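You operate a simulated robot arm through the tools that you are given. There is no shell and no other tool.

You run a simulated two-armed robot. Do the job below in one go: nothing can be reset, and whatever is moved stays where it is left.

## Task
Set the door sign: open, bracelets at 5 with 6 free seats.
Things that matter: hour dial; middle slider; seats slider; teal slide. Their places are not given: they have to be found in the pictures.

Only the result counts: the job must be done as asked and must still hold three seconds after the hand-in. Knocking over, shifting, dropping, spilling or breaking anything else fails it.

## Robot
Two 7-joint arms with fingered hands on one trunk that stands fixed in place. Base frame: the origin is at the foot of the trunk, x ahead of it, y to its left, z up. Readings come in m, rad, newtons and seconds.
The left shoulder is at [0.072, 0.153, 1.384], the right one opposite. With the tool pointing down near the work surface each hand reaches from about 0.44 to 0.86 m from the base axis, measured 20 degrees to its own side. Payload 4 kg a hand.
Tool frame (each hand has its own): the origin (TCP) lies between the finger pads and is the grasp point; the fingertips stand 0.03 m ahead of it; z points along the fingers, y is the line along which they close. The gripper opens to 0.104 m; its body begins 0.035 m behind the TCP. The gripper is a hand of 3 fingers: y runs from the thumb to the fingers, the wrist lies at [-0.015, -0.104, -0.178] in the tool frame.
Orientation is told as [roll, pitch, yaw] about the base's x, y, z axes, in that order, counted from this pose: with the fingers straight down and the wrist toward the robot, the tool's x, y and z point along [0, 1, 0], [1, 0, 0] and [0, 0, -1] of the base frame.

## Interface
- The arms move only by the tool apply_moves. It takes "left_rows", "right_rows" or both (then of equal length, played together; a hand with none holds still); each is a list that holds one entry, the list of rows, each a list of 6 numbers: the shift along the tool's x, y, z in units of 200 mm (1.0 is 200 mm), then the turn, a rotation vector about the tool's x, y, z in units of 90 degrees (1.0 is 90 degrees). In form: [[[dx, dy, dz, rx, ry, rz], ...]]. A call has 1 to 20 rows; each row is the pose to reach, as a shift and turn from the pose commanded when the call began, along the tool's axes at that moment. A call with a number of a shift or a turn outside -1 to 1 is refused whole. Each row takes 0.2 s and may step no farther than 0.05 m and 0.15 rad from the row before; otherwise, the whole call is refused. Where a pose cannot be reached the arm comes as near as it can. A force on the tool above 40 N (or 10 N above the force at the start of the call, whichever is more), or a blocked arm, ends the call early, and 0.2 s more pass. In this call time passes only in rows, and 0.2 s behind the last. It gives the time, the measured TCP pose, the force on the tool (base axes), the opening and the grip force at its end, in the units of the frame above (readings bear some noise), with the torque about the TCP (base axes, N m) and any sound that the robot's microphone picked up.
- Cameras (640 x 400 px; columns grow to the right, rows downward): "scene" is now at [0.124, -0.0638, 1.6424]; the picture's right is [-0.66, -0.75, -0.00], its down [-0.20, 0.17, -0.97] and it looks along [0.73, -0.63, -0.26] (base axes); focal length 279 px, centre (320, 200). "left" rides on the left gripper at [-0.064, -0.094, -0.117] in its tool frame; the picture's right is [-0.72, -0.33, 0.61], its down [0.64, -0.65, 0.41] and it looks along [0.27, 0.68, 0.68] (tool axes); focal length 238 px, centre (320, 200). "right" rides on the right gripper at [0.064, -0.094, -0.117] in its tool frame; the picture's right is [-0.72, 0.33, -0.61], its down [-0.64, -0.65, 0.40] and it looks along [-0.27, 0.68, 0.68] (tool axes); focal length 238 px, centre (320, 200).
- snapshot(camera): a new picture of that camera. No time passes.
- raise_lower(by): slides the trunk up (or, below 0, down) by that many m; the arms and the scene camera ride with it, the base frame stays. It gives what a move gives, with no picture.
- finger_targets(index, middle, thumb_bend, thumb_turn, hand): sets how far each is bent, from 0 (flat) to 1 (curled in); at 0.3 the hand is open as for a grip, at 0.7 the pads meet at the TCP. One left out holds its place. A second passes; each finger stops where it meets its share of the squeeze, and holds until it gets a number again. It is the only way to open and close the hand. It gives what a move gives, with no picture; readings hold the bend of each and the force on the fingers (four entries, about 0 where the hand has none), thumb and palm. thumb_turn goes from beside the hand (0) to across from the fingers (1), as for a grip.
- turn_head(pan, tilt): turns the head with the scene camera to pan (to the left, within 1.501 rad either way) and tilt (down, from -0.506 to 1.204), counted from straight ahead of the robot. It gives what a move gives.
- pixel_to_xyz(camera, pixels): for up to 12 pixels [column, row] of the newest picture of that camera ("zoom" is the newest enlarged one), the place [x, y, z] in the base frame of the surface seen there, good to about 0.002 m. No time passes.
- enlarge(camera, box): a new picture of the part [left, top, right, bottom] of that camera's present view, enlarged. No time passes.
- job_done(): hands the job in; it is judged then, once.

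Leave the grippers open and the arms clear of the work at the hand-in unless told otherwise.

The tools are called after "Request:" by a JSON object that holds its "api" and its "payload". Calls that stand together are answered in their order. apply_moves: Moves the arms, as the interface text tells. Its arguments: {"type":"object","properties":{"left_rows":{"type":"array","items":{"type":"array","items":{"type":"array","items":{"type":"number"}}}},"right_rows":{"type":"array","items":{"type":"array","items":{"type":"array","items":{"type":"number"}}}}},"required":[]} The other tools are called the same way: raise_lower (by) moves the trunk up or down; finger_targets (index, middle, thumb_bend, thumb_turn, hand) moves the fingers one by one; turn_head (pan, tilt) turns the head that bears the scene camera; snapshot (camera) takes a picture; pixel_to_xyz (camera, pixels) gives the place of the surface under pixels of a picture; enlarge (camera, box) takes an enlarged picture of a part of a camera's view; job_done () hands the job in.

At the start:

```text
time: 0.0
left_tool_pos: [0.4853, -0.0588, 1.594]
left_tcp_rot: [0.002, 0.002, -0.001]
left_wrist_force: [0.2, -0.4, -0.4]
left_torque: [0.0, -0.03, 0.0]
left_width: 0.1035
left_gripper_force: 0.0
left_shape: jaw
left_bend: [0.3, 0.3, 0.3, 0.98]
left_finger forces: [0.0, 0.1, 0.1, 0.0, 0.0, 0.0]
right_tool_pos: [0.2275, -0.2981, 1.5784]
right_tcp_rot: [0.005, 0.002, 0.001]
right_wrist_force: [0.0, 0.2, 1.3]
right_torque: [-0.01, 0.0, 0.0]
right_width: 0.1036
right_gripper_force: 0.1
right_shape: jaw
right_bend: [0.3, 0.3, 0.3, 0.98]
right_finger forces: [0.1, 0.0, 0.0, 0.0, 0.0, 0.0]
trunk travel left (down, up): [-0.8, 0.14]
head pan, tilt (commanded): [-0.717, 0.262]
```

scene: 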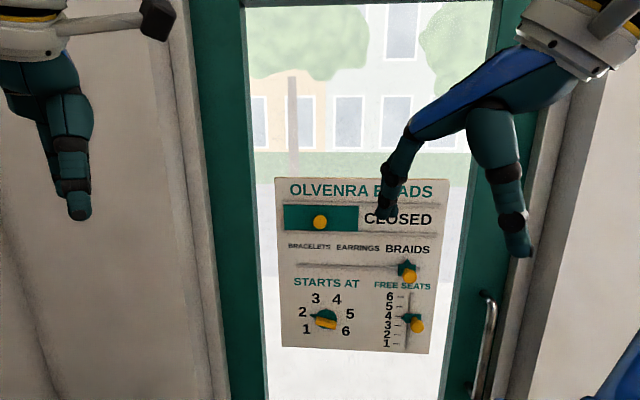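
right: 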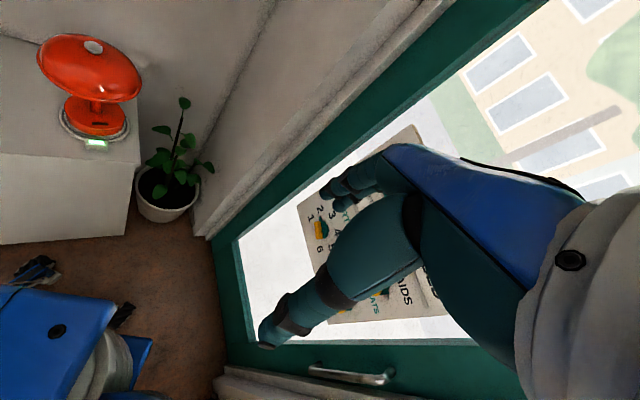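
left: 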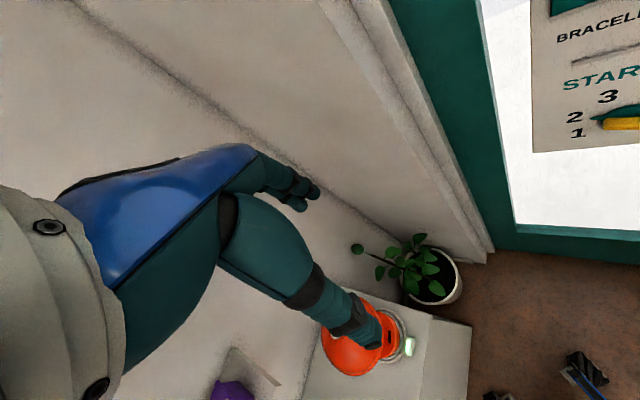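

I see the sign on the door at about columns 275-457, rows 177-353 in the scene picture. I'll enlarge it to see the details first.

Request:
{"api": "enlarge", "payload": {"camera": "scene", "box": [265, 170, 465, 360]}}

Request:
{"api": "snapshot", "payload": {"camera": "scene"}}

```text
2.11 times, centred on (365, 265) of scene
```

zoom: 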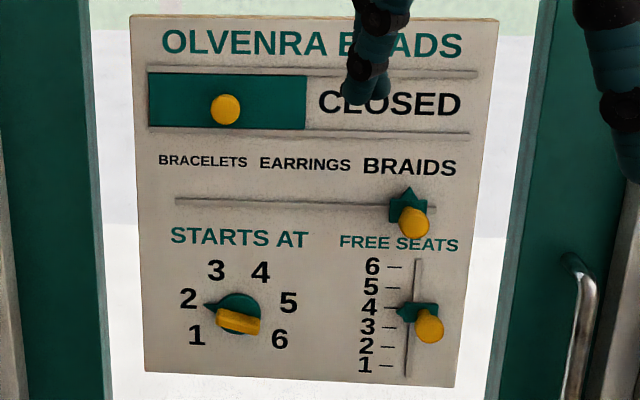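

```text
taken
```

scene: 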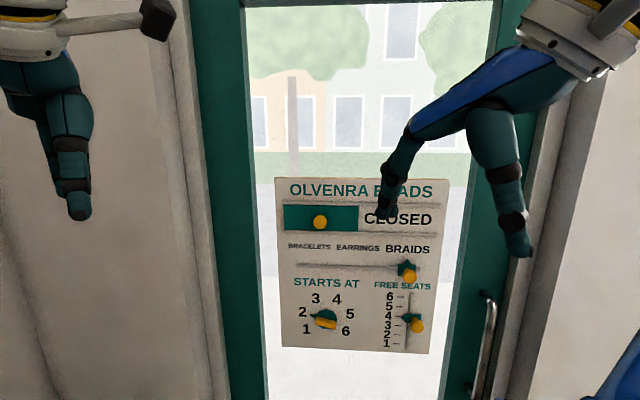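

The teal slide now covers OPEN (left), so it must slide right. The middle slider is at BRAIDS, dial at 2, seats at 4. I measure points in the zoom picture: slide knob (225,109), slide corners, middle knob (413,222), dial, seats knob and panel corners.

Request:
{"api": "pixel_to_xyz", "payload": {"camera": "zoom", "pixels": [[225, 109], [160, 90], [300, 120], [413, 222], [410, 194], [240, 320], [210, 305], [430, 326], [404, 312], [140, 25], [490, 30], [445, 375]]}}

Request:
{"api": "pixel_to_xyz", "payload": {"camera": "zoom", "pixels": [[150, 365], [185, 201], [435, 209], [418, 265], [405, 370], [392, 267], [392, 308], [392, 366], [288, 302], [188, 298], [205, 162], [410, 168]]}}

Request:
{"api": "pixel_to_xyz", "payload": {"camera": "zoom", "pixels": [[196, 318], [255, 326], [222, 318], [240, 300], [260, 300], [240, 345], [430, 80], [470, 75], [465, 135], [216, 270], [261, 272], [280, 339]]}}

```text
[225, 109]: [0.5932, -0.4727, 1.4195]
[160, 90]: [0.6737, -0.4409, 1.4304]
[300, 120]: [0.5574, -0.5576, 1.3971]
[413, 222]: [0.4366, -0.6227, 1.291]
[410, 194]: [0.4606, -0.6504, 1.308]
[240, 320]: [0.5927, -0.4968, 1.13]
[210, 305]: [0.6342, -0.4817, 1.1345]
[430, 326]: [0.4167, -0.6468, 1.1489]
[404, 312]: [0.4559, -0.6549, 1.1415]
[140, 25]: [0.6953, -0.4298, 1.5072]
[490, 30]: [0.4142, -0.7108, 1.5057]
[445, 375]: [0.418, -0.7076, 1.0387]
```

```text
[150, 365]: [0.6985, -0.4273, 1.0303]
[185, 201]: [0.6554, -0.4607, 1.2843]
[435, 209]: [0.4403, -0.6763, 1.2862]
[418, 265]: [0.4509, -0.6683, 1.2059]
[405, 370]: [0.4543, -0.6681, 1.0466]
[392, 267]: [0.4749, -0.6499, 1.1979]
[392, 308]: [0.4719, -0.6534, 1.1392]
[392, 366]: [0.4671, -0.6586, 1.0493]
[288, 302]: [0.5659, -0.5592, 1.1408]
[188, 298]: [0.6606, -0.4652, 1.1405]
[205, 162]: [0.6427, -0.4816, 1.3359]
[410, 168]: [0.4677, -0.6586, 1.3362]
```

```text
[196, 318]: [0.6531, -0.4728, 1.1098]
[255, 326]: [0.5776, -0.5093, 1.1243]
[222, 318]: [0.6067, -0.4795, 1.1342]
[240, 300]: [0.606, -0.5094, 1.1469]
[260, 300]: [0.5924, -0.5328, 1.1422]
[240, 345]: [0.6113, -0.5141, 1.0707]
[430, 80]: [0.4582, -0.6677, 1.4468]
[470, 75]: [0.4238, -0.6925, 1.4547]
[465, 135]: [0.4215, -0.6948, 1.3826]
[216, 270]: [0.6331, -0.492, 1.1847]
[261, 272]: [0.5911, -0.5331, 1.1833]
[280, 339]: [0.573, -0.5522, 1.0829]
```

Panel facts from the measurements: it lies in the plane (x−y)/√2 ≈ 0.7955, its "right" is (−0.707, −0.707, 0). Along that right axis s: slide knob s≈−0.085 z≈1.42, middle knob s≈0.132 z≈1.29 (BRACELETS at s≈−0.114), dial centre s≈−0.07 z≈1.12, seats knob s≈0.16 z≈1.14 (6 at z≈1.198). I'll now bring the right hand from pointing down to pointing at the door (fingers up, thumb down), about 0.2 m clear of the panel.

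Request:
{"api": "apply_moves", "payload": {"right_rows": [[[-0.0389, 0.0641, 0.0637, -0.0674, -0.0279, 0.0279], [-0.0777, 0.1281, 0.1274, -0.1348, -0.0558, 0.0558], [-0.1166, 0.1922, 0.1911, -0.2022, -0.0838, 0.0838], [-0.1554, 0.2563, 0.2549, -0.2696, -0.1117, 0.1117], [-0.1943, 0.3204, 0.3186, -0.337, -0.1396, 0.1396], [-0.2331, 0.3844, 0.3823, -0.4044, -0.1675, 0.1675], [-0.272, 0.4485, 0.446, -0.4719, -0.1955, 0.1955], [-0.3109, 0.5126, 0.5097, -0.5393, -0.2234, 0.2234], [-0.3497, 0.5766, 0.5734, -0.6067, -0.2513, 0.2513], [-0.3886, 0.6407, 0.6371, -0.6741, -0.2792, 0.2792], [-0.4274, 0.7048, 0.7009, -0.7415, -0.3071, 0.3071], [-0.4663, 0.7689, 0.7646, -0.8089, -0.3351, 0.3351], [-0.5051, 0.8329, 0.8283, -0.8763, -0.363, 0.363], [-0.544, 0.897, 0.892, -0.9437, -0.3909, 0.3909]]]}}

```text
time: 3.0
left_tool_pos: [0.484, -0.0575, 1.5949]
left_tcp_rot: [0.0, -0.003, 0.001]
left_wrist_force: [0.0, 0.0, 0.4]
left_torque: [0.03, -0.04, -0.04]
left_width: 0.1037
left_gripper_force: 0.1
left_shape: jaw
left_bend: [0.3, 0.3, 0.3, 0.98]
left_finger forces: [0.0, 0.0, 0.0, 0.0, 0.0, 0.1]
right_tool_pos: [0.4567, -0.3743, 1.5014]
right_tcp_rot: [0.14, -1.449, -0.959]
right_wrist_force: [-0.5, -0.3, -0.7]
right_torque: [0.01, 0.01, -0.01]
right_width: 0.104
right_gripper_force: 0.0
right_shape: jaw
right_bend: [0.3, 0.3, 0.3, 0.97]
right_finger forces: [0.0, 0.0, 0.1, 0.0, 0.1, 0.1]
right hand out of reach, approached as far as the arm can: row 4, 5, 6, 7, 8, 9, 10, 11, 12, 13, 14
trunk travel left (down, up): [-0.8, 0.14]
head pan, tilt (commanded): [-0.717, 0.262]
```

The hand ended at (0.457, −0.374, 1.501), near the aim but not at it. I look at it from the head and the right wrist before going on.

Request:
{"api": "snapshot", "payload": {"camera": "scene"}}

Request:
{"api": "snapshot", "payload": {"camera": "right"}}

Request:
{"api": "snapshot", "payload": {"camera": "left"}}

```text
taken
```

scene: 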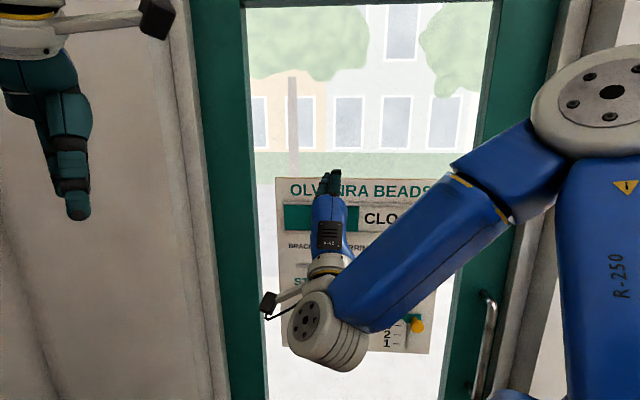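

```text
taken
```

right: 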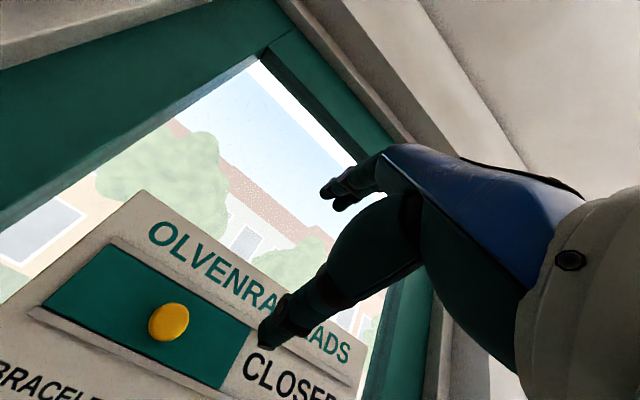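

```text
taken
```

left: 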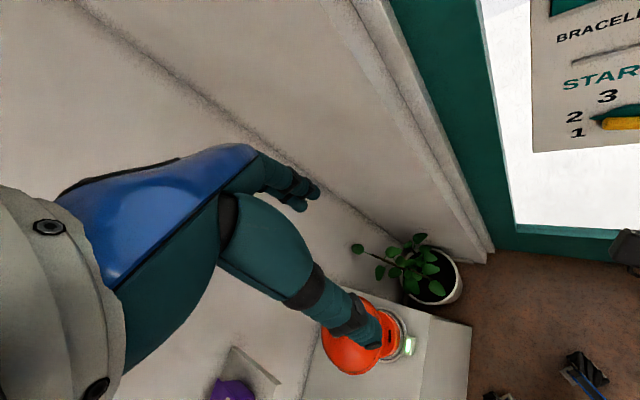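

The right hand points at the door with two fingers above and thumb below. I measure where the finger tips are: thumb tip about (265,338) and finger tips about (328,190), (345,207) in the right picture.

Request:
{"api": "pixel_to_xyz", "payload": {"camera": "right", "pixels": [[262, 342], [275, 328], [300, 300], [328, 190], [338, 205], [350, 200], [350, 185], [360, 175], [360, 240], [169, 323], [60, 305], [210, 380]]}}

Request:
{"api": "enlarge", "payload": {"camera": "right", "box": [220, 130, 460, 370]}}

```text
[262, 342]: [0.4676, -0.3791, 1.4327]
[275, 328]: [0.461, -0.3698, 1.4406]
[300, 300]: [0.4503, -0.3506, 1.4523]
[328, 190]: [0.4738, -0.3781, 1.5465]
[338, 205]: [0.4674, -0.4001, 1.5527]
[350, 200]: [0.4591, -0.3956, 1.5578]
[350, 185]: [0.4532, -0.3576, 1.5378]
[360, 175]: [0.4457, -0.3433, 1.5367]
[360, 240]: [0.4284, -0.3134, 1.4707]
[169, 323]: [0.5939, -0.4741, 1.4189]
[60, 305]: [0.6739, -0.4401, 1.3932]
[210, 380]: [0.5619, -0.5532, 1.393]
```

```text
1.67 times, centred on (340, 250) of right
```

zoom: 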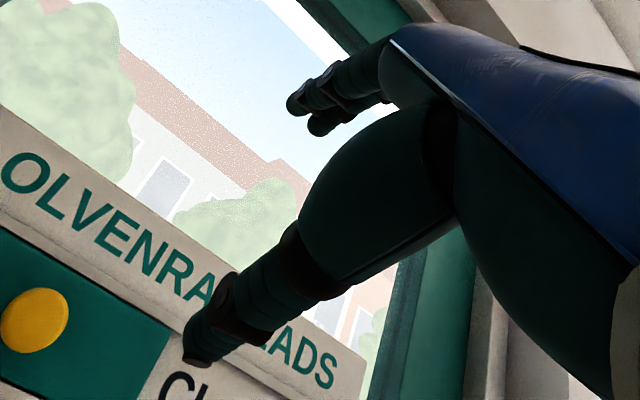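

Thumb tip sits about 0.06 m below the TCP and the two fingers lie side by side about 0.05 m above it. A single slim digit is enough as a pusher, so I fold both fingers in and leave the thumb as it is.

Request:
{"api": "finger_targets", "payload": {"hand": "right", "index": 1.0, "middle": 1.0}}

Request:
{"api": "snapshot", "payload": {"camera": "right"}}

Request:
{"api": "snapshot", "payload": {"camera": "scene"}}

```text
time: 4.0
left_tool_pos: [0.4837, -0.0565, 1.5948]
left_tcp_rot: [0.0, -0.001, 0.0]
left_wrist_force: [0.4, 0.4, -0.3]
left_torque: [-0.01, 0.02, 0.04]
left_width: 0.1037
left_gripper_force: 0.0
left_shape: jaw
left_bend: [0.3, 0.3, 0.3, 0.98]
left_finger forces: [0.1, 0.0, 0.0, 0.1, 0.0, 0.1]
right_tool_pos: [0.459, -0.3746, 1.5004]
right_tcp_rot: [0.121, -1.447, -0.941]
right_wrist_force: [0.4, 0.8, -0.2]
right_torque: [0.01, -0.02, -0.02]
right_width: 0.0656
right_gripper_force: 0.1
right_shape: fingers
right_bend: [1.0, 1.0, 0.3, 0.97]
right_finger forces: [0.0, 0.1, 0.0, 0.0, 0.0, 0.0]
trunk travel left (down, up): [-0.8, 0.14]
head pan, tilt (commanded): [-0.717, 0.262]
```

```text
taken
```

right: 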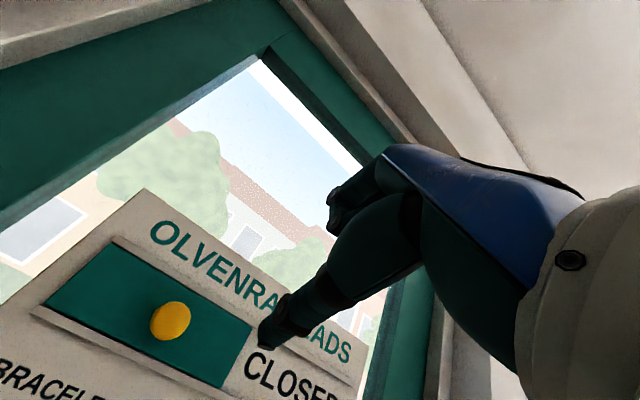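

```text
taken
```

scene: 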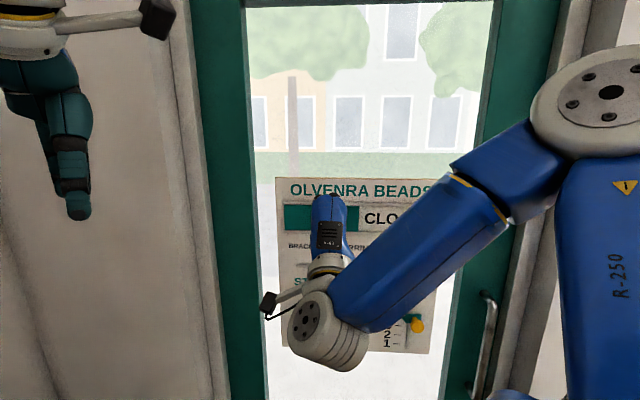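

Fingers are folded; the thumb (tip about (262,342) in the right picture) is now the foremost digit. I measure its tip and edges in an enlarged view.

Request:
{"api": "enlarge", "payload": {"camera": "right", "box": [240, 250, 360, 370]}}

```text
3.33 times, centred on (300, 310) of right
```

zoom: 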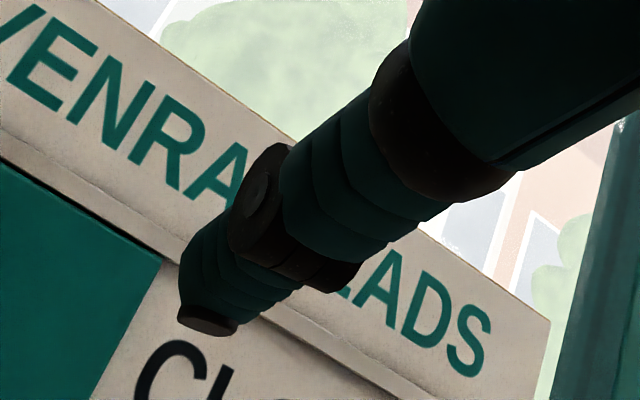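

Request:
{"api": "pixel_to_xyz", "payload": {"camera": "zoom", "pixels": [[210, 318], [195, 270], [215, 290], [240, 300], [187, 312], [230, 328], [265, 215], [300, 260], [330, 200], [400, 90], [350, 160], [395, 220]]}}

```text
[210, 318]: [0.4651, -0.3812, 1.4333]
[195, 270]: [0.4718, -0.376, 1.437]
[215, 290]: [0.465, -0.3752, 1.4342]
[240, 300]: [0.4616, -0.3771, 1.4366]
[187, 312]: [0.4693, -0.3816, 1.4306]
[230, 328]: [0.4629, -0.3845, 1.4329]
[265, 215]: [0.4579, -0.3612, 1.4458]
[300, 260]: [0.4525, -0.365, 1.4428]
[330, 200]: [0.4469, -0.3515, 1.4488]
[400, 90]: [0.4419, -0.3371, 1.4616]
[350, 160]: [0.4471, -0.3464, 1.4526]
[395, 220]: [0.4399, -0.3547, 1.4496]
```

The thumb slants outward by about 24°, so I tilt the hand 24° upward; that makes the thumb stand square to the panel and keeps the knuckles away from it. I combine this with a small 0.06 m forward move and check where it lands.

Request:
{"api": "apply_moves", "payload": {"right_rows": [[[0, 0, 0.075, -0.0667, 0, 0], [0, 0, 0.15, -0.1333, 0, 0], [0, 0, 0.225, -0.2, 0, 0], [0, 0, 0.3, -0.2667, 0, 0]]]}}

Request:
{"api": "snapshot", "payload": {"camera": "right"}}

Request:
{"api": "snapshot", "payload": {"camera": "scene"}}

```text
time: 5.0
left_tool_pos: [0.4864, -0.0582, 1.5941]
left_tcp_rot: [0.001, 0.0, 0.001]
left_wrist_force: [0.6, -0.9, 0.2]
left_torque: [0.02, -0.01, 0.02]
left_width: 0.1035
left_gripper_force: 0.0
left_shape: jaw
left_bend: [0.3, 0.3, 0.3, 0.98]
left_finger forces: [0.0, 0.1, 0.1, 0.0, 0.1, 0.1]
right_tool_pos: [0.4593, -0.3733, 1.5176]
right_tcp_rot: [0.21, -1.477, -1.036]
right_wrist_force: [0.5, 0.6, -0.3]
right_torque: [-0.02, 0.0, 0.0]
right_width: 0.0654
right_gripper_force: 0.1
right_shape: fingers
right_bend: [1.0, 1.0, 0.3, 0.97]
right_finger forces: [0.0, 0.1, 0.0, 0.0, 0.0, 0.1]
right hand out of reach, approached as far as the arm can: row 1, 2, 3, 4
trunk travel left (down, up): [-0.8, 0.14]
head pan, tilt (commanded): [-0.717, 0.262]
```

```text
taken
```

right: 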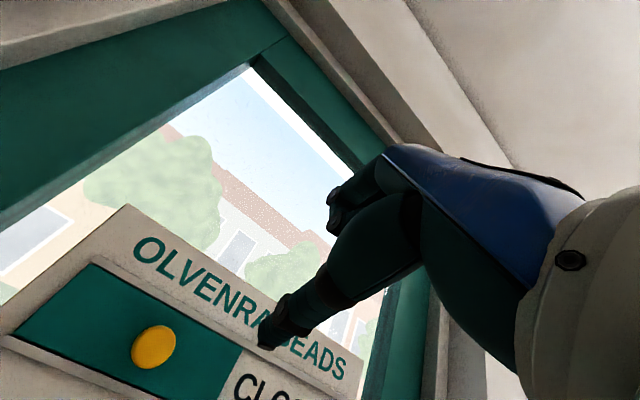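

```text
taken
```

scene: 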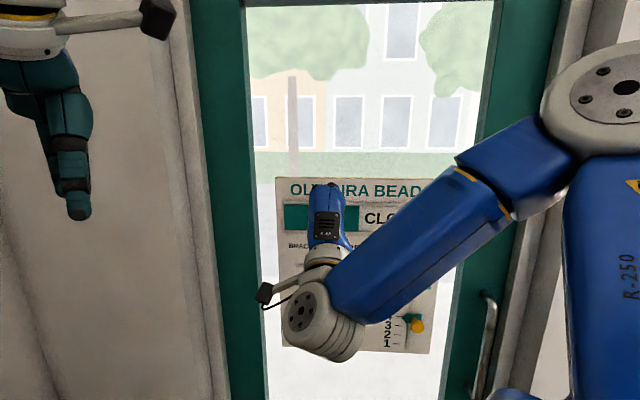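

The hand barely moved: with the elbow raised as it is, the wrist is at its limit for low targets. Lowering the trunk would bring the panel into a better zone, but first I check what lies under both hands (lamp at about (350,350), plant at (425,265), and a purple thing at (232,390) in the left picture).

Request:
{"api": "snapshot", "payload": {"camera": "left"}}

Request:
{"api": "pixel_to_xyz", "payload": {"camera": "left", "pixels": [[345, 360], [390, 330], [408, 346], [320, 395], [425, 240], [358, 248], [230, 388], [270, 375], [450, 380], [580, 370], [500, 395], [130, 250]]}}

Request:
{"api": "turn_head", "payload": {"pan": -0.3, "tilt": 0.9}}

Request:
{"api": "snapshot", "payload": {"camera": "scene"}}

```text
taken
```

left: 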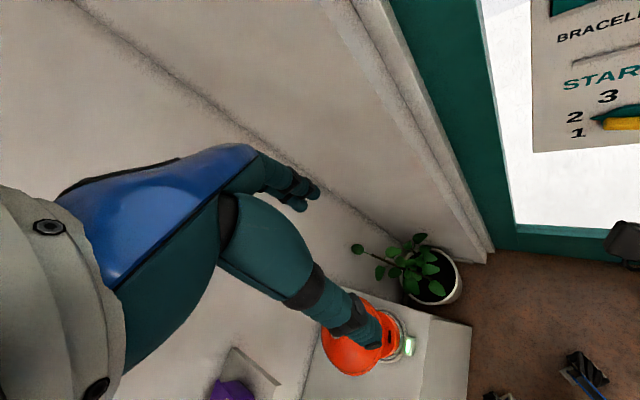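

```text
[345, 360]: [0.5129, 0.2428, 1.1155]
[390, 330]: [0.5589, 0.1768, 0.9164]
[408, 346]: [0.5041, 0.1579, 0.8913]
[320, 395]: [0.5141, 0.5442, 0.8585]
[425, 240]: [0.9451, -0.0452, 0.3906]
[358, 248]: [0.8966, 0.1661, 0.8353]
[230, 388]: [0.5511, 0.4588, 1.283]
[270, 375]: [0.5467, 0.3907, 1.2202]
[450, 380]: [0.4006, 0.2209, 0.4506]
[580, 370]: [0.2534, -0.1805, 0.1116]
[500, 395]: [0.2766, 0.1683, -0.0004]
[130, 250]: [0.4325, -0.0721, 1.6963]
```

```text
time: 6.0
left_tool_pos: [0.4841, -0.0576, 1.5931]
left_tcp_rot: [-0.001, 0.0, 0.0]
left_wrist_force: [-0.6, -0.2, -0.4]
left_torque: [0.0, -0.01, 0.01]
left_width: 0.1035
left_gripper_force: 0.1
left_shape: jaw
left_bend: [0.3, 0.3, 0.3, 0.98]
left_finger forces: [0.0, 0.0, 0.0, 0.0, 0.1, 0.1]
right_tool_pos: [0.4587, -0.3713, 1.5173]
right_tcp_rot: [0.213, -1.476, -1.043]
right_wrist_force: [0.3, -1.2, 1.1]
right_torque: [-0.01, 0.02, -0.01]
right_width: 0.0654
right_gripper_force: 0.0
right_shape: fingers
right_bend: [1.0, 1.0, 0.3, 0.97]
right_finger forces: [0.0, 0.0, 0.0, 0.0, 0.0, 0.0]
trunk travel left (down, up): [-0.8, 0.14]
head pan, tilt (commanded): [-0.3, 0.901]
```

```text
taken
```

scene: 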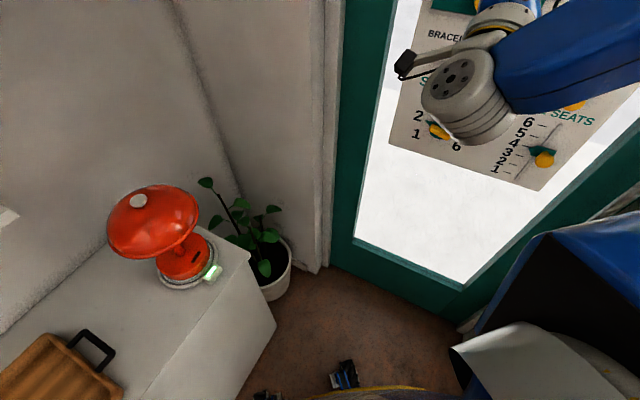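

The lamp top is at z≈1.12 and y≈0.24, well below and left of the left hand. I look further left to check the surroundings of the left elbow before lowering the trunk.

Request:
{"api": "turn_head", "payload": {"pan": 0.7, "tilt": 0.4}}

Request:
{"api": "snapshot", "payload": {"camera": "scene"}}

Request:
{"api": "turn_head", "payload": {"pan": -1.4, "tilt": 0.7}}

Request:
{"api": "snapshot", "payload": {"camera": "scene"}}

```text
time: 7.3
left_tool_pos: [0.4847, -0.0569, 1.5941]
left_tcp_rot: [-0.001, 0.0, 0.001]
left_wrist_force: [-0.8, 0.2, 0.5]
left_torque: [0.01, 0.02, 0.01]
left_width: 0.1036
left_gripper_force: 0.1
left_shape: jaw
left_bend: [0.3, 0.3, 0.3, 0.98]
left_finger forces: [0.0, 0.0, 0.0, 0.1, 0.0, 0.0]
right_tool_pos: [0.46, -0.3716, 1.5169]
right_tcp_rot: [0.214, -1.478, -1.04]
right_wrist_force: [-0.4, 0.5, -0.3]
right_torque: [0.03, -0.03, 0.02]
right_width: 0.0655
right_gripper_force: 0.2
right_shape: fingers
right_bend: [1.0, 1.0, 0.3, 0.97]
right_finger forces: [0.0, 0.1, 0.0, 0.0, 0.0, 0.1]
trunk travel left (down, up): [-0.8, 0.14]
head pan, tilt (commanded): [0.7, 0.4]
```

```text
taken
```

scene: 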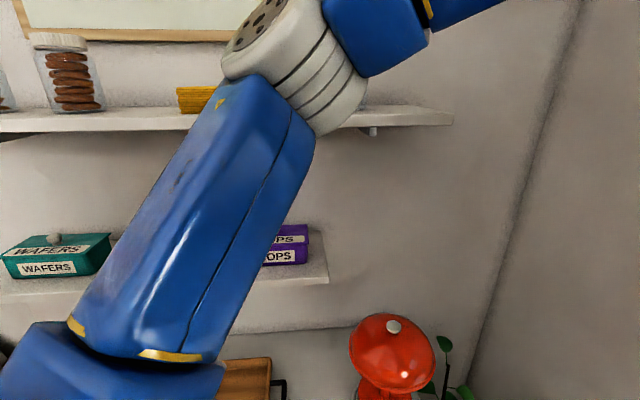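

```text
time: 9.3
left_tool_pos: [0.4861, -0.0589, 1.5941]
left_tcp_rot: [-0.001, -0.001, -0.001]
left_wrist_force: [-0.9, 0.6, 0.0]
left_torque: [-0.02, 0.01, 0.01]
left_width: 0.1037
left_gripper_force: 0.1
left_shape: jaw
left_bend: [0.3, 0.3, 0.3, 0.98]
left_finger forces: [0.0, 0.1, 0.0, 0.0, 0.0, 0.0]
right_tool_pos: [0.4588, -0.3719, 1.5174]
right_tcp_rot: [0.214, -1.475, -1.04]
right_wrist_force: [-0.5, 1.0, 0.5]
right_torque: [0.0, -0.02, 0.01]
right_width: 0.0656
right_gripper_force: 0.0
right_shape: fingers
right_bend: [1.0, 1.0, 0.3, 0.97]
right_finger forces: [0.0, 0.1, 0.1, 0.0, 0.0, 0.0]
trunk travel left (down, up): [-0.8, 0.14]
head pan, tilt (commanded): [-1.4, 0.7]
```

```text
taken
```

scene: 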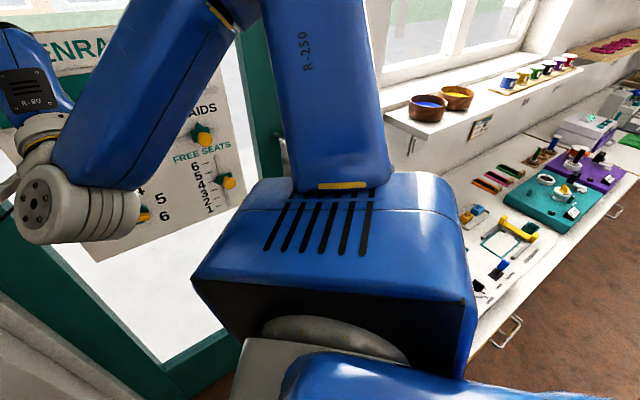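

There are shelves to the left and a bench with a window sill to the right. I measure them relative to the arms before deciding on lowering.

Request:
{"api": "pixel_to_xyz", "payload": {"camera": "scene", "pixels": [[430, 108], [388, 112], [458, 205], [480, 340], [440, 140], [250, 350], [340, 30], [380, 150], [300, 250], [460, 300], [410, 150], [500, 400]]}}

Request:
{"api": "turn_head", "payload": {"pan": 0.7, "tilt": 0.4}}

Request:
{"api": "snapshot", "payload": {"camera": "scene"}}

Request:
{"api": "pixel_to_xyz", "payload": {"camera": "scene", "pixels": [[70, 120], [430, 115], [150, 110], [320, 270], [50, 270], [60, 295], [290, 60], [330, 110], [250, 75], [200, 220], [390, 40], [60, 60]]}}

```text
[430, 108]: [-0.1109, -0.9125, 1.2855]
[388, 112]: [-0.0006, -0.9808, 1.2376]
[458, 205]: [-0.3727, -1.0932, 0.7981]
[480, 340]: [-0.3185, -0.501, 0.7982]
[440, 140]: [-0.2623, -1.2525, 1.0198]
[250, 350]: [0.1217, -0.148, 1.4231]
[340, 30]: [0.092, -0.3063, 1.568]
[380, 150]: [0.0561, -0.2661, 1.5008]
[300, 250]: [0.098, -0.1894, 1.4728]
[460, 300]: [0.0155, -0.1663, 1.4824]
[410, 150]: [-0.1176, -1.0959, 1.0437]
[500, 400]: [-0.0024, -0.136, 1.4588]
```

```text
time: 11.3
left_tool_pos: [0.4853, -0.0582, 1.5946]
left_tcp_rot: [-0.001, 0.001, 0.0]
left_wrist_force: [-0.8, -0.7, 0.2]
left_torque: [-0.03, 0.01, -0.02]
left_width: 0.1037
left_gripper_force: 0.1
left_shape: jaw
left_bend: [0.3, 0.3, 0.3, 0.98]
left_finger forces: [0.0, 0.0, 0.0, 0.0, 0.0, 0.0]
right_tool_pos: [0.4603, -0.3717, 1.5178]
right_tcp_rot: [0.214, -1.475, -1.042]
right_wrist_force: [0.9, 0.2, -0.3]
right_torque: [0.01, 0.01, -0.01]
right_width: 0.0655
right_gripper_force: 0.0
right_shape: fingers
right_bend: [1.0, 1.0, 0.3, 0.97]
right_finger forces: [0.1, 0.0, 0.0, 0.0, 0.1, 0.1]
trunk travel left (down, up): [-0.8, 0.14]
head pan, tilt (commanded): [0.7, 0.4]
```

```text
taken
```

scene: 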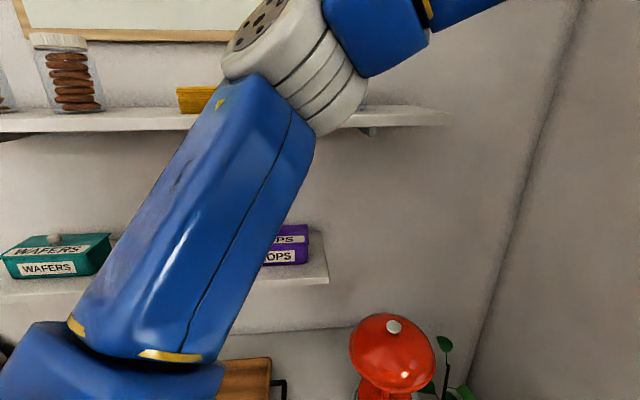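

```text
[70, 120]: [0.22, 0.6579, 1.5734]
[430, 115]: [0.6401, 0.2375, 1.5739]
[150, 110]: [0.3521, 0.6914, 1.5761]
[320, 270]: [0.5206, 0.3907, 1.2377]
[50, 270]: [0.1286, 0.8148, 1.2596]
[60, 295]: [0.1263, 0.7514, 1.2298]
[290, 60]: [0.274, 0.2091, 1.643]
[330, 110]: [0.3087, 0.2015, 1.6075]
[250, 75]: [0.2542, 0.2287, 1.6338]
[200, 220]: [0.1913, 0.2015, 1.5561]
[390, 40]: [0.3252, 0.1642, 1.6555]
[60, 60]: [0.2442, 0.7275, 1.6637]
```

Shelves (edge at x+y≈0.88) and lamp stay at least 0.15 m from the left elbow and hand; the bench and sill lie at y<−0.5 away from the right shoulder. Lowering the trunk by 0.35 m is clear. I turn the head back to the sign and lower the trunk.

Request:
{"api": "turn_head", "payload": {"pan": -0.75, "tilt": 0.05}}

Request:
{"api": "raise_lower", "payload": {"by": -0.35}}

Request:
{"api": "snapshot", "payload": {"camera": "scene"}}

Request:
{"api": "snapshot", "payload": {"camera": "right"}}

```text
time: 12.9
left_tool_pos: [0.4861, -0.0575, 1.5942]
left_tcp_rot: [0.0, 0.0, 0.001]
left_wrist_force: [0.3, 0.4, -0.2]
left_torque: [0.02, -0.03, 0.01]
left_width: 0.1037
left_gripper_force: 0.0
left_shape: jaw
left_bend: [0.3, 0.3, 0.3, 0.98]
left_finger forces: [0.1, 0.0, 0.0, 0.1, 0.0, 0.0]
right_tool_pos: [0.4593, -0.3715, 1.517]
right_tcp_rot: [0.212, -1.477, -1.041]
right_wrist_force: [-0.5, 0.0, 0.2]
right_torque: [0.01, 0.02, -0.02]
right_width: 0.0657
right_gripper_force: 0.1
right_shape: fingers
right_bend: [1.0, 1.0, 0.3, 0.97]
right_finger forces: [0.0, 0.0, 0.1, 0.1, 0.1, 0.0]
trunk travel left (down, up): [-0.8, 0.14]
head pan, tilt (commanded): [-0.75, 0.051]
```

```text
time: 16.3
left_tool_pos: [0.4833, -0.0576, 1.2451]
left_tcp_rot: [0.0, -0.002, -0.001]
left_wrist_force: [-0.7, -0.5, -0.4]
left_torque: [0.0, 0.0, 0.04]
left_width: 0.1035
left_gripper_force: 0.1
left_shape: jaw
left_bend: [0.3, 0.3, 0.3, 0.98]
left_finger forces: [0.0, 0.0, 0.1, 0.0, 0.0, 0.0]
right_tool_pos: [0.4594, -0.3699, 1.168]
right_tcp_rot: [0.212, -1.476, -1.042]
right_wrist_force: [0.3, 0.2, 0.8]
right_torque: [0.0, -0.03, -0.01]
right_width: 0.0655
right_gripper_force: 0.0
right_shape: fingers
right_bend: [1.0, 1.0, 0.3, 0.97]
right_finger forces: [0.0, 0.0, 0.0, 0.0, 0.0, 0.0]
trunk travel left (down, up): [-0.45, 0.49]
head pan, tilt (commanded): [-0.75, 0.051]
```

```text
taken
```

scene: 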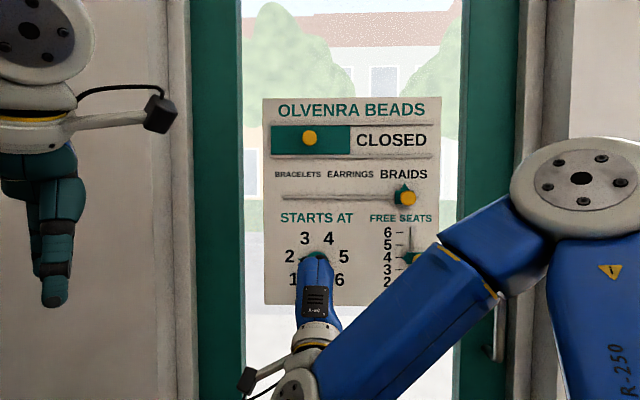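

```text
taken
```

right: 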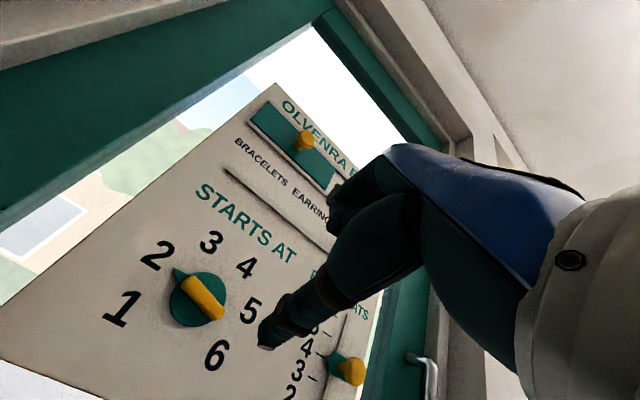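

The picture is clear and the hand is at z≈1.168. I raise the hand by 0.2 m, staying more than 0.1 m off the panel, to find out which pose the command counts from and whether it is within reach now.

Request:
{"api": "apply_moves", "payload": {"right_rows": [[[0, 0.1828, 0.0814, 0, 0, 0], [0, 0.3656, 0.1628, 0, 0, 0], [0, 0.5484, 0.2442, 0, 0, 0], [0, 0.7312, 0.3256, 0, 0, 0], [0, 0.914, 0.407, 0, 0, 0]]]}}

Request:
{"api": "snapshot", "payload": {"camera": "right"}}

Request:
{"api": "snapshot", "payload": {"camera": "scene"}}

```text
time: 17.5
left_tool_pos: [0.4853, -0.057, 1.2435]
left_tcp_rot: [-0.001, 0.0, 0.001]
left_wrist_force: [-0.4, 0.2, -0.7]
left_torque: [0.0, 0.03, 0.02]
left_width: 0.1035
left_gripper_force: 0.0
left_shape: jaw
left_bend: [0.3, 0.3, 0.3, 0.98]
left_finger forces: [0.0, 0.0, 0.0, 0.0, 0.1, 0.1]
right_tool_pos: [0.525, -0.4445, 1.3439]
right_tcp_rot: [0.202, -1.476, -1.031]
right_wrist_force: [0.2, -0.1, 0.0]
right_torque: [-0.05, -0.01, 0.01]
right_width: 0.0657
right_gripper_force: 0.1
right_shape: fingers
right_bend: [1.0, 1.0, 0.3, 0.97]
right_finger forces: [0.0, 0.1, 0.0, 0.0, 0.0, 0.0]
trunk travel left (down, up): [-0.45, 0.49]
head pan, tilt (commanded): [-0.75, 0.051]
```

```text
taken
```

right: 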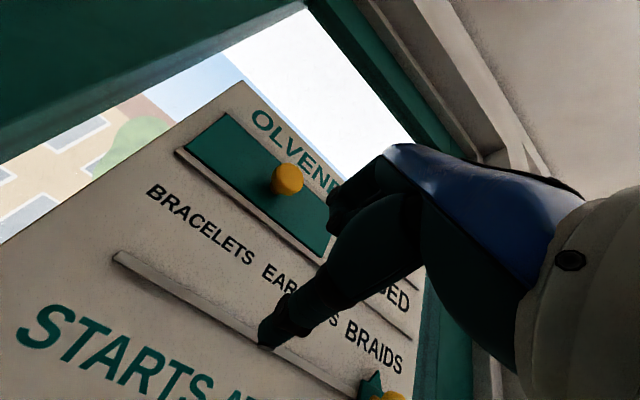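

```text
taken
```

scene: 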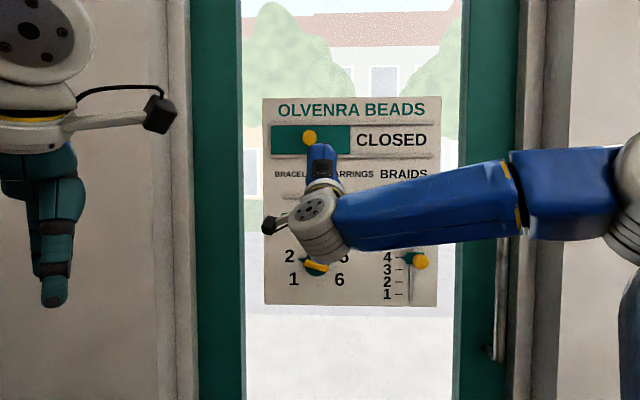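

The move worked and shows that a command counts from the pose actually reached. The hand is at (0.525, −0.4445, 1.344), about 0.11 m off the panel. Next I tilt it 20° upward and bring it to a stand-off left of the teal slide's knob (thumb about 0.07 m off the panel).

Request:
{"api": "apply_moves", "payload": {"right_rows": [[[0.0749, 0.1198, -0.0245, -0.0562, 0.006, -0.0017], [0.1498, 0.2396, -0.049, -0.1124, 0.0119, -0.0034], [0.2247, 0.3594, -0.0735, -0.1687, 0.0179, -0.0051], [0.2996, 0.4792, -0.098, -0.2249, 0.0238, -0.0068], [0.3745, 0.599, -0.1225, -0.2811, 0.0298, -0.0085]]]}}

Request:
{"api": "snapshot", "payload": {"camera": "right"}}

Request:
{"api": "snapshot", "payload": {"camera": "scene"}}

```text
time: 18.7
left_tool_pos: [0.4812, -0.057, 1.2462]
left_tcp_rot: [-0.002, -0.005, 0.002]
left_wrist_force: [-0.4, 0.2, 1.3]
left_torque: [-0.03, -0.02, 0.0]
left_width: 0.1036
left_gripper_force: 0.1
left_shape: jaw
left_bend: [0.3, 0.3, 0.3, 0.98]
left_finger forces: [0.0, 0.1, 0.1, 0.1, 0.1, 0.1]
right_tool_pos: [0.4399, -0.3715, 1.4337]
right_tcp_rot: [2.63, -1.393, 2.81]
right_wrist_force: [-1.1, -0.5, 0.3]
right_torque: [0.02, 0.02, 0.03]
right_width: 0.0657
right_gripper_force: 0.1
right_shape: fingers
right_bend: [1.0, 1.0, 0.3, 0.97]
right_finger forces: [0.1, 0.0, 0.0, 0.1, 0.1, 0.0]
right hand out of reach, approached as far as the arm can: row 1, 2, 3, 4, 5
trunk travel left (down, up): [-0.45, 0.49]
head pan, tilt (commanded): [-0.75, 0.051]
```

```text
taken
```

right: 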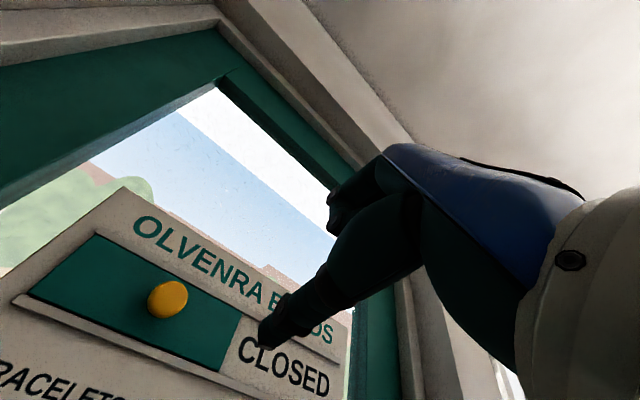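

```text
taken
```

scene: 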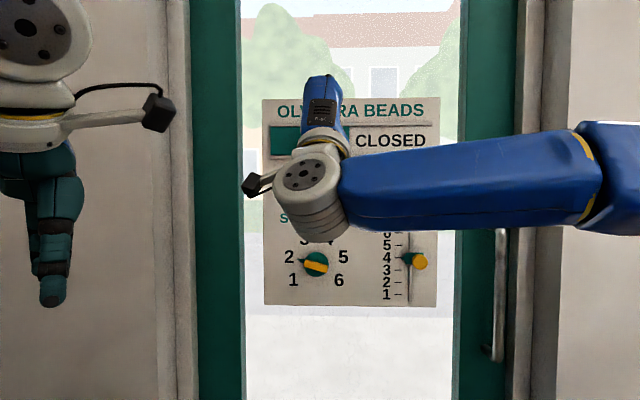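

Tilting up made the arm back off, so the wrist is at its limit in that sense. Tilting down is the easy side, so I'll use a straight index finger (upper digit) as the pusher instead. I tilt the hand 25° downward and stop about 0.14 m from the panel, left of the teal knob.

Request:
{"api": "apply_moves", "payload": {"right_rows": [[[0.0806, -0.0744, 0.0667, 0.0756, 0.005, -0.012], [0.1612, -0.1488, 0.1334, 0.1511, 0.01, -0.024], [0.2418, -0.2232, 0.2001, 0.2267, 0.0149, -0.0361], [0.3224, -0.2976, 0.2668, 0.3022, 0.0199, -0.0481], [0.403, -0.372, 0.3335, 0.3778, 0.0249, -0.0601]]]}}

Request:
{"api": "finger_targets", "payload": {"hand": "right", "index": 0.0, "middle": 1.0}}

Request:
{"api": "snapshot", "payload": {"camera": "right"}}

Request:
{"api": "snapshot", "payload": {"camera": "scene"}}

```text
time: 19.9
left_tool_pos: [0.4848, -0.0583, 1.2458]
left_tcp_rot: [0.0, 0.001, 0.0]
left_wrist_force: [-0.1, 1.0, 0.7]
left_torque: [0.0, -0.03, 0.02]
left_width: 0.1038
left_gripper_force: 0.1
left_shape: jaw
left_bend: [0.3, 0.3, 0.3, 0.98]
left_finger forces: [0.1, 0.0, 0.0, 0.0, 0.0, 0.0]
right_tool_pos: [0.5597, -0.372, 1.3783]
right_tcp_rot: [-0.007, -1.127, -0.779]
right_wrist_force: [-0.3, -0.5, -0.9]
right_torque: [0.0, 0.0, 0.02]
right_width: 0.0655
right_gripper_force: 0.0
right_shape: fingers
right_bend: [1.0, 1.0, 0.3, 0.97]
right_finger forces: [0.0, 0.0, 0.0, 0.0, 0.1, 0.1]
trunk travel left (down, up): [-0.45, 0.49]
head pan, tilt (commanded): [-0.75, 0.051]
```

```text
time: 20.9
left_tool_pos: [0.4841, -0.0578, 1.2438]
left_tcp_rot: [0.0, 0.0, -0.001]
left_wrist_force: [-0.6, 0.6, -0.3]
left_torque: [-0.01, -0.01, 0.0]
left_width: 0.1037
left_gripper_force: 0.1
left_shape: jaw
left_bend: [0.3, 0.3, 0.3, 0.98]
left_finger forces: [0.0, 0.0, 0.0, 0.0, 0.1, 0.1]
right_tool_pos: [0.558, -0.3726, 1.3776]
right_tcp_rot: [-0.007, -1.134, -0.78]
right_wrist_force: [-0.1, -0.8, -0.6]
right_torque: [0.0, -0.01, -0.04]
right_width: 0.1432
right_gripper_force: 0.0
right_shape: fingers
right_bend: [0.0, 1.0, 0.3, 0.97]
right_finger forces: [0.1, 0.0, 0.0, 0.0, 0.0, 0.0]
trunk travel left (down, up): [-0.45, 0.49]
head pan, tilt (commanded): [-0.75, 0.051]
```

```text
taken
```

right: 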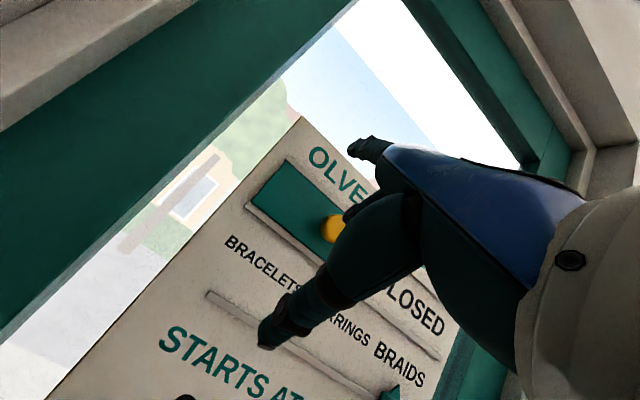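

```text
taken
```

scene: 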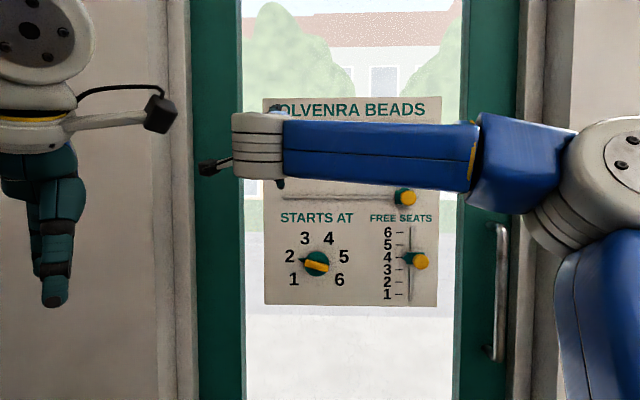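

The arm reached this pose exactly (tilt 25° down). The index finger stands out at about (362,148) in the right picture. I measure its tip plus thumb and folded middle finger.

Request:
{"api": "enlarge", "payload": {"camera": "right", "box": [320, 110, 440, 230]}}

Request:
{"api": "pixel_to_xyz", "payload": {"camera": "right", "pixels": [[353, 150], [360, 146], [372, 143], [380, 147], [370, 155], [350, 212], [365, 195], [265, 342], [290, 310], [333, 228]]}}

```text
3.33 times, centred on (380, 170) of right
```

zoom: 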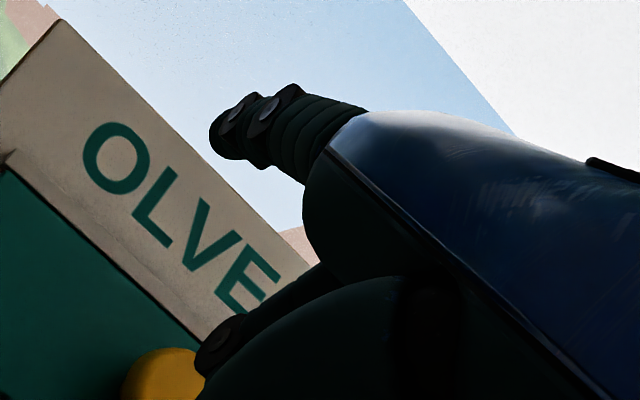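

```text
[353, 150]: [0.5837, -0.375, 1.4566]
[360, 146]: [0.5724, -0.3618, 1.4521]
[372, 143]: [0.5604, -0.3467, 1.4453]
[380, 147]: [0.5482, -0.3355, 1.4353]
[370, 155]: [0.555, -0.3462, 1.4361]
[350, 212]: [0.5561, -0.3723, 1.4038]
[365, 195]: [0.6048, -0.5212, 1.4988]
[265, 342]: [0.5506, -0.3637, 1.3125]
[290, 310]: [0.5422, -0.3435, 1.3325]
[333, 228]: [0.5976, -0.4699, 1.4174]
```

The index (left) and middle (right) fingers can serve together as a paddle. At 45° down-tilt with both fingers flat they should point squarely at the panel with thumb and knuckles well behind. I straighten both fingers and tilt a further 20°.

Request:
{"api": "finger_targets", "payload": {"hand": "right", "index": 0.0, "middle": 0.0}}

Request:
{"api": "apply_moves", "payload": {"right_rows": [[[0.0167, -0.0393, 0.0183, 0.0741, 0, 0], [0.0333, -0.0787, 0.0367, 0.1481, 0, 0], [0.05, -0.118, 0.055, 0.2222, 0, 0]]]}}

Request:
{"api": "snapshot", "payload": {"camera": "right"}}

Request:
{"api": "snapshot", "payload": {"camera": "scene"}}

```text
time: 21.9
left_tool_pos: [0.4844, -0.0575, 1.2448]
left_tcp_rot: [0.001, 0.0, 0.0]
left_wrist_force: [0.3, -0.7, -0.5]
left_torque: [-0.03, -0.02, 0.03]
left_width: 0.1038
left_gripper_force: 0.0
left_shape: jaw
left_bend: [0.3, 0.3, 0.3, 0.98]
left_finger forces: [0.0, 0.0, 0.1, 0.0, 0.0, 0.0]
right_tool_pos: [0.5574, -0.3732, 1.3783]
right_tcp_rot: [-0.007, -1.134, -0.778]
right_wrist_force: [0.4, -0.1, -0.4]
right_torque: [0.0, -0.01, -0.03]
right_width: 0.1433
right_gripper_force: 0.0
right_shape: fingers
right_bend: [0.0, 0.0, 0.3, 0.97]
right_finger forces: [0.0, 0.1, 0.0, 0.0, 0.1, 0.0]
trunk travel left (down, up): [-0.45, 0.49]
head pan, tilt (commanded): [-0.75, 0.051]
```

```text
time: 22.7
left_tool_pos: [0.4849, -0.0572, 1.2443]
left_tcp_rot: [0.0, 0.0, -0.001]
left_wrist_force: [0.5, -0.1, -0.1]
left_torque: [0.0, 0.01, 0.04]
left_width: 0.1038
left_gripper_force: 0.1
left_shape: jaw
left_bend: [0.3, 0.3, 0.3, 0.98]
left_finger forces: [0.0, 0.1, 0.0, 0.0, 0.1, 0.1]
right_tool_pos: [0.566, -0.3654, 1.3494]
right_tcp_rot: [-0.005, -0.779, -0.784]
right_wrist_force: [-0.2, 0.3, -0.1]
right_torque: [0.02, 0.03, -0.02]
right_width: 0.1431
right_gripper_force: 0.2
right_shape: fingers
right_bend: [0.0, 0.0, 0.3, 0.97]
right_finger forces: [0.0, 0.0, 0.0, 0.0, 0.0, 0.0]
trunk travel left (down, up): [-0.45, 0.49]
head pan, tilt (commanded): [-0.75, 0.051]
```

```text
taken
```

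right: 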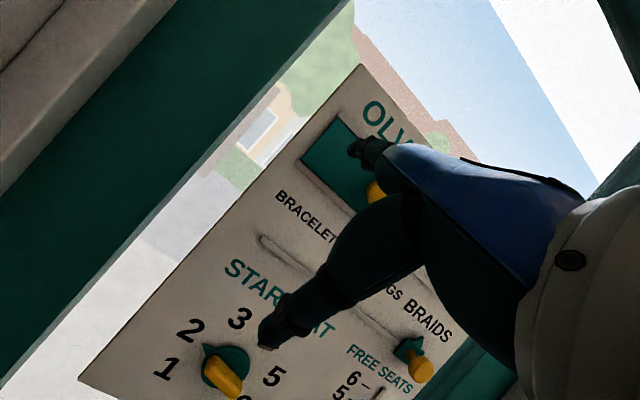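

```text
taken
```

scene: 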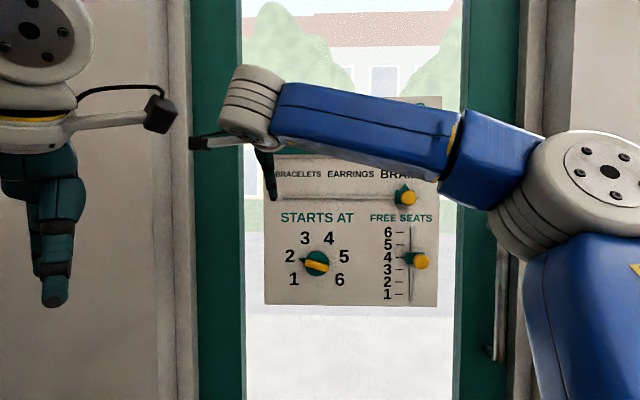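

Tilt is now 45° down, TCP at (0.566, −0.365, 1.349). The index tip shows at about (355,150) in the right picture; I measure the fingertip points.

Request:
{"api": "enlarge", "payload": {"camera": "right", "box": [320, 100, 440, 220]}}

Request:
{"api": "pixel_to_xyz", "payload": {"camera": "zoom", "pixels": [[95, 160], [105, 145], [115, 170], [140, 130], [170, 150], [180, 260], [165, 275], [195, 245], [80, 215], [60, 120]]}}

```text
3.33 times, centred on (380, 160) of right
```

zoom: 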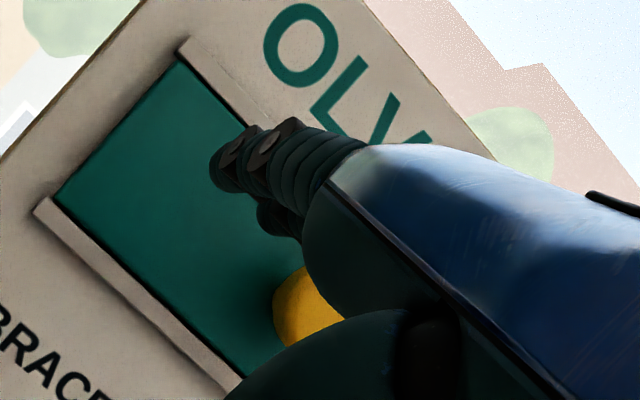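

```text
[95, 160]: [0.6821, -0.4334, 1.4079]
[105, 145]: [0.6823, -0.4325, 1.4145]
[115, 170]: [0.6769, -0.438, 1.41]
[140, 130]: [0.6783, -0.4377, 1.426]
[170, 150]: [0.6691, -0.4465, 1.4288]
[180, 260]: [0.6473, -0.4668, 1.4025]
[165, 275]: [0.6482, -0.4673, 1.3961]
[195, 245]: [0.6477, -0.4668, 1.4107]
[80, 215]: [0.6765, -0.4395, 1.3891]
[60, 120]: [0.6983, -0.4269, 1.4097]
```

Those pixels fell on the slide plate behind. In the zoom the index tip is at about (220,170) and the middle finger at (272,215); I measure again.

Request:
{"api": "pixel_to_xyz", "payload": {"camera": "zoom", "pixels": [[215, 165], [222, 185], [235, 150], [240, 180], [270, 145], [265, 185], [290, 170], [330, 150], [265, 215], [275, 230], [290, 225], [310, 300]]}}

```text
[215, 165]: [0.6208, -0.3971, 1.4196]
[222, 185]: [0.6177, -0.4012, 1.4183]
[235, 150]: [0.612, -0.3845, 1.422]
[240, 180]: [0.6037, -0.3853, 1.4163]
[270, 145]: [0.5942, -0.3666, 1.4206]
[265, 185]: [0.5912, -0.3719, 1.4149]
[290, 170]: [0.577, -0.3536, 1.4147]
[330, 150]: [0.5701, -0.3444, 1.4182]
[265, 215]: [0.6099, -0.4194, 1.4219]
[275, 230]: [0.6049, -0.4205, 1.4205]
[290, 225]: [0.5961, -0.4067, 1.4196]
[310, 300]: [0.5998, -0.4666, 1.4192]
```

Index tip is at s≈−0.158 and the slightly longer middle finger tip at s≈−0.13, both at z≈1.42, the middle tip ≈0.066 m from the panel. The knob's left edge is at s≈−0.10. I advance 0.048 m straight toward the panel beside the knob.

Request:
{"api": "apply_moves", "payload": {"right_rows": [[[0, 0.0566, 0.0566, 0, 0, 0], [0, 0.1131, 0.1131, 0, 0, 0], [0, 0.1697, 0.1697, 0, 0, 0]]]}}

Request:
{"api": "enlarge", "payload": {"camera": "right", "box": [300, 80, 480, 240]}}

```text
time: 23.5
left_tool_pos: [0.4854, -0.0582, 1.2448]
left_tcp_rot: [0.001, 0.0, -0.001]
left_wrist_force: [-0.3, -0.8, 0.6]
left_torque: [-0.01, 0.01, 0.01]
left_width: 0.1034
left_gripper_force: 0.1
left_shape: jaw
left_bend: [0.3, 0.3, 0.3, 0.98]
left_finger forces: [0.1, 0.0, 0.0, 0.0, 0.0, 0.0]
right_tool_pos: [0.599, -0.399, 1.3519]
right_tcp_rot: [-0.005, -0.782, -0.784]
right_wrist_force: [0.2, 0.1, 0.8]
right_torque: [-0.02, -0.03, 0.04]
right_width: 0.1431
right_gripper_force: 0.2
right_shape: fingers
right_bend: [0.0, 0.0, 0.3, 0.97]
right_finger forces: [0.1, 0.2, 0.0, 0.0, 0.0, 0.0]
trunk travel left (down, up): [-0.45, 0.49]
head pan, tilt (commanded): [-0.75, 0.051]
```

```text
2.50 times, centred on (390, 160) of right
```

zoom: 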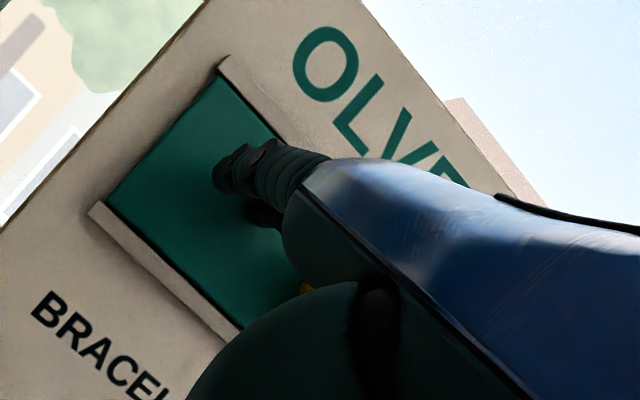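

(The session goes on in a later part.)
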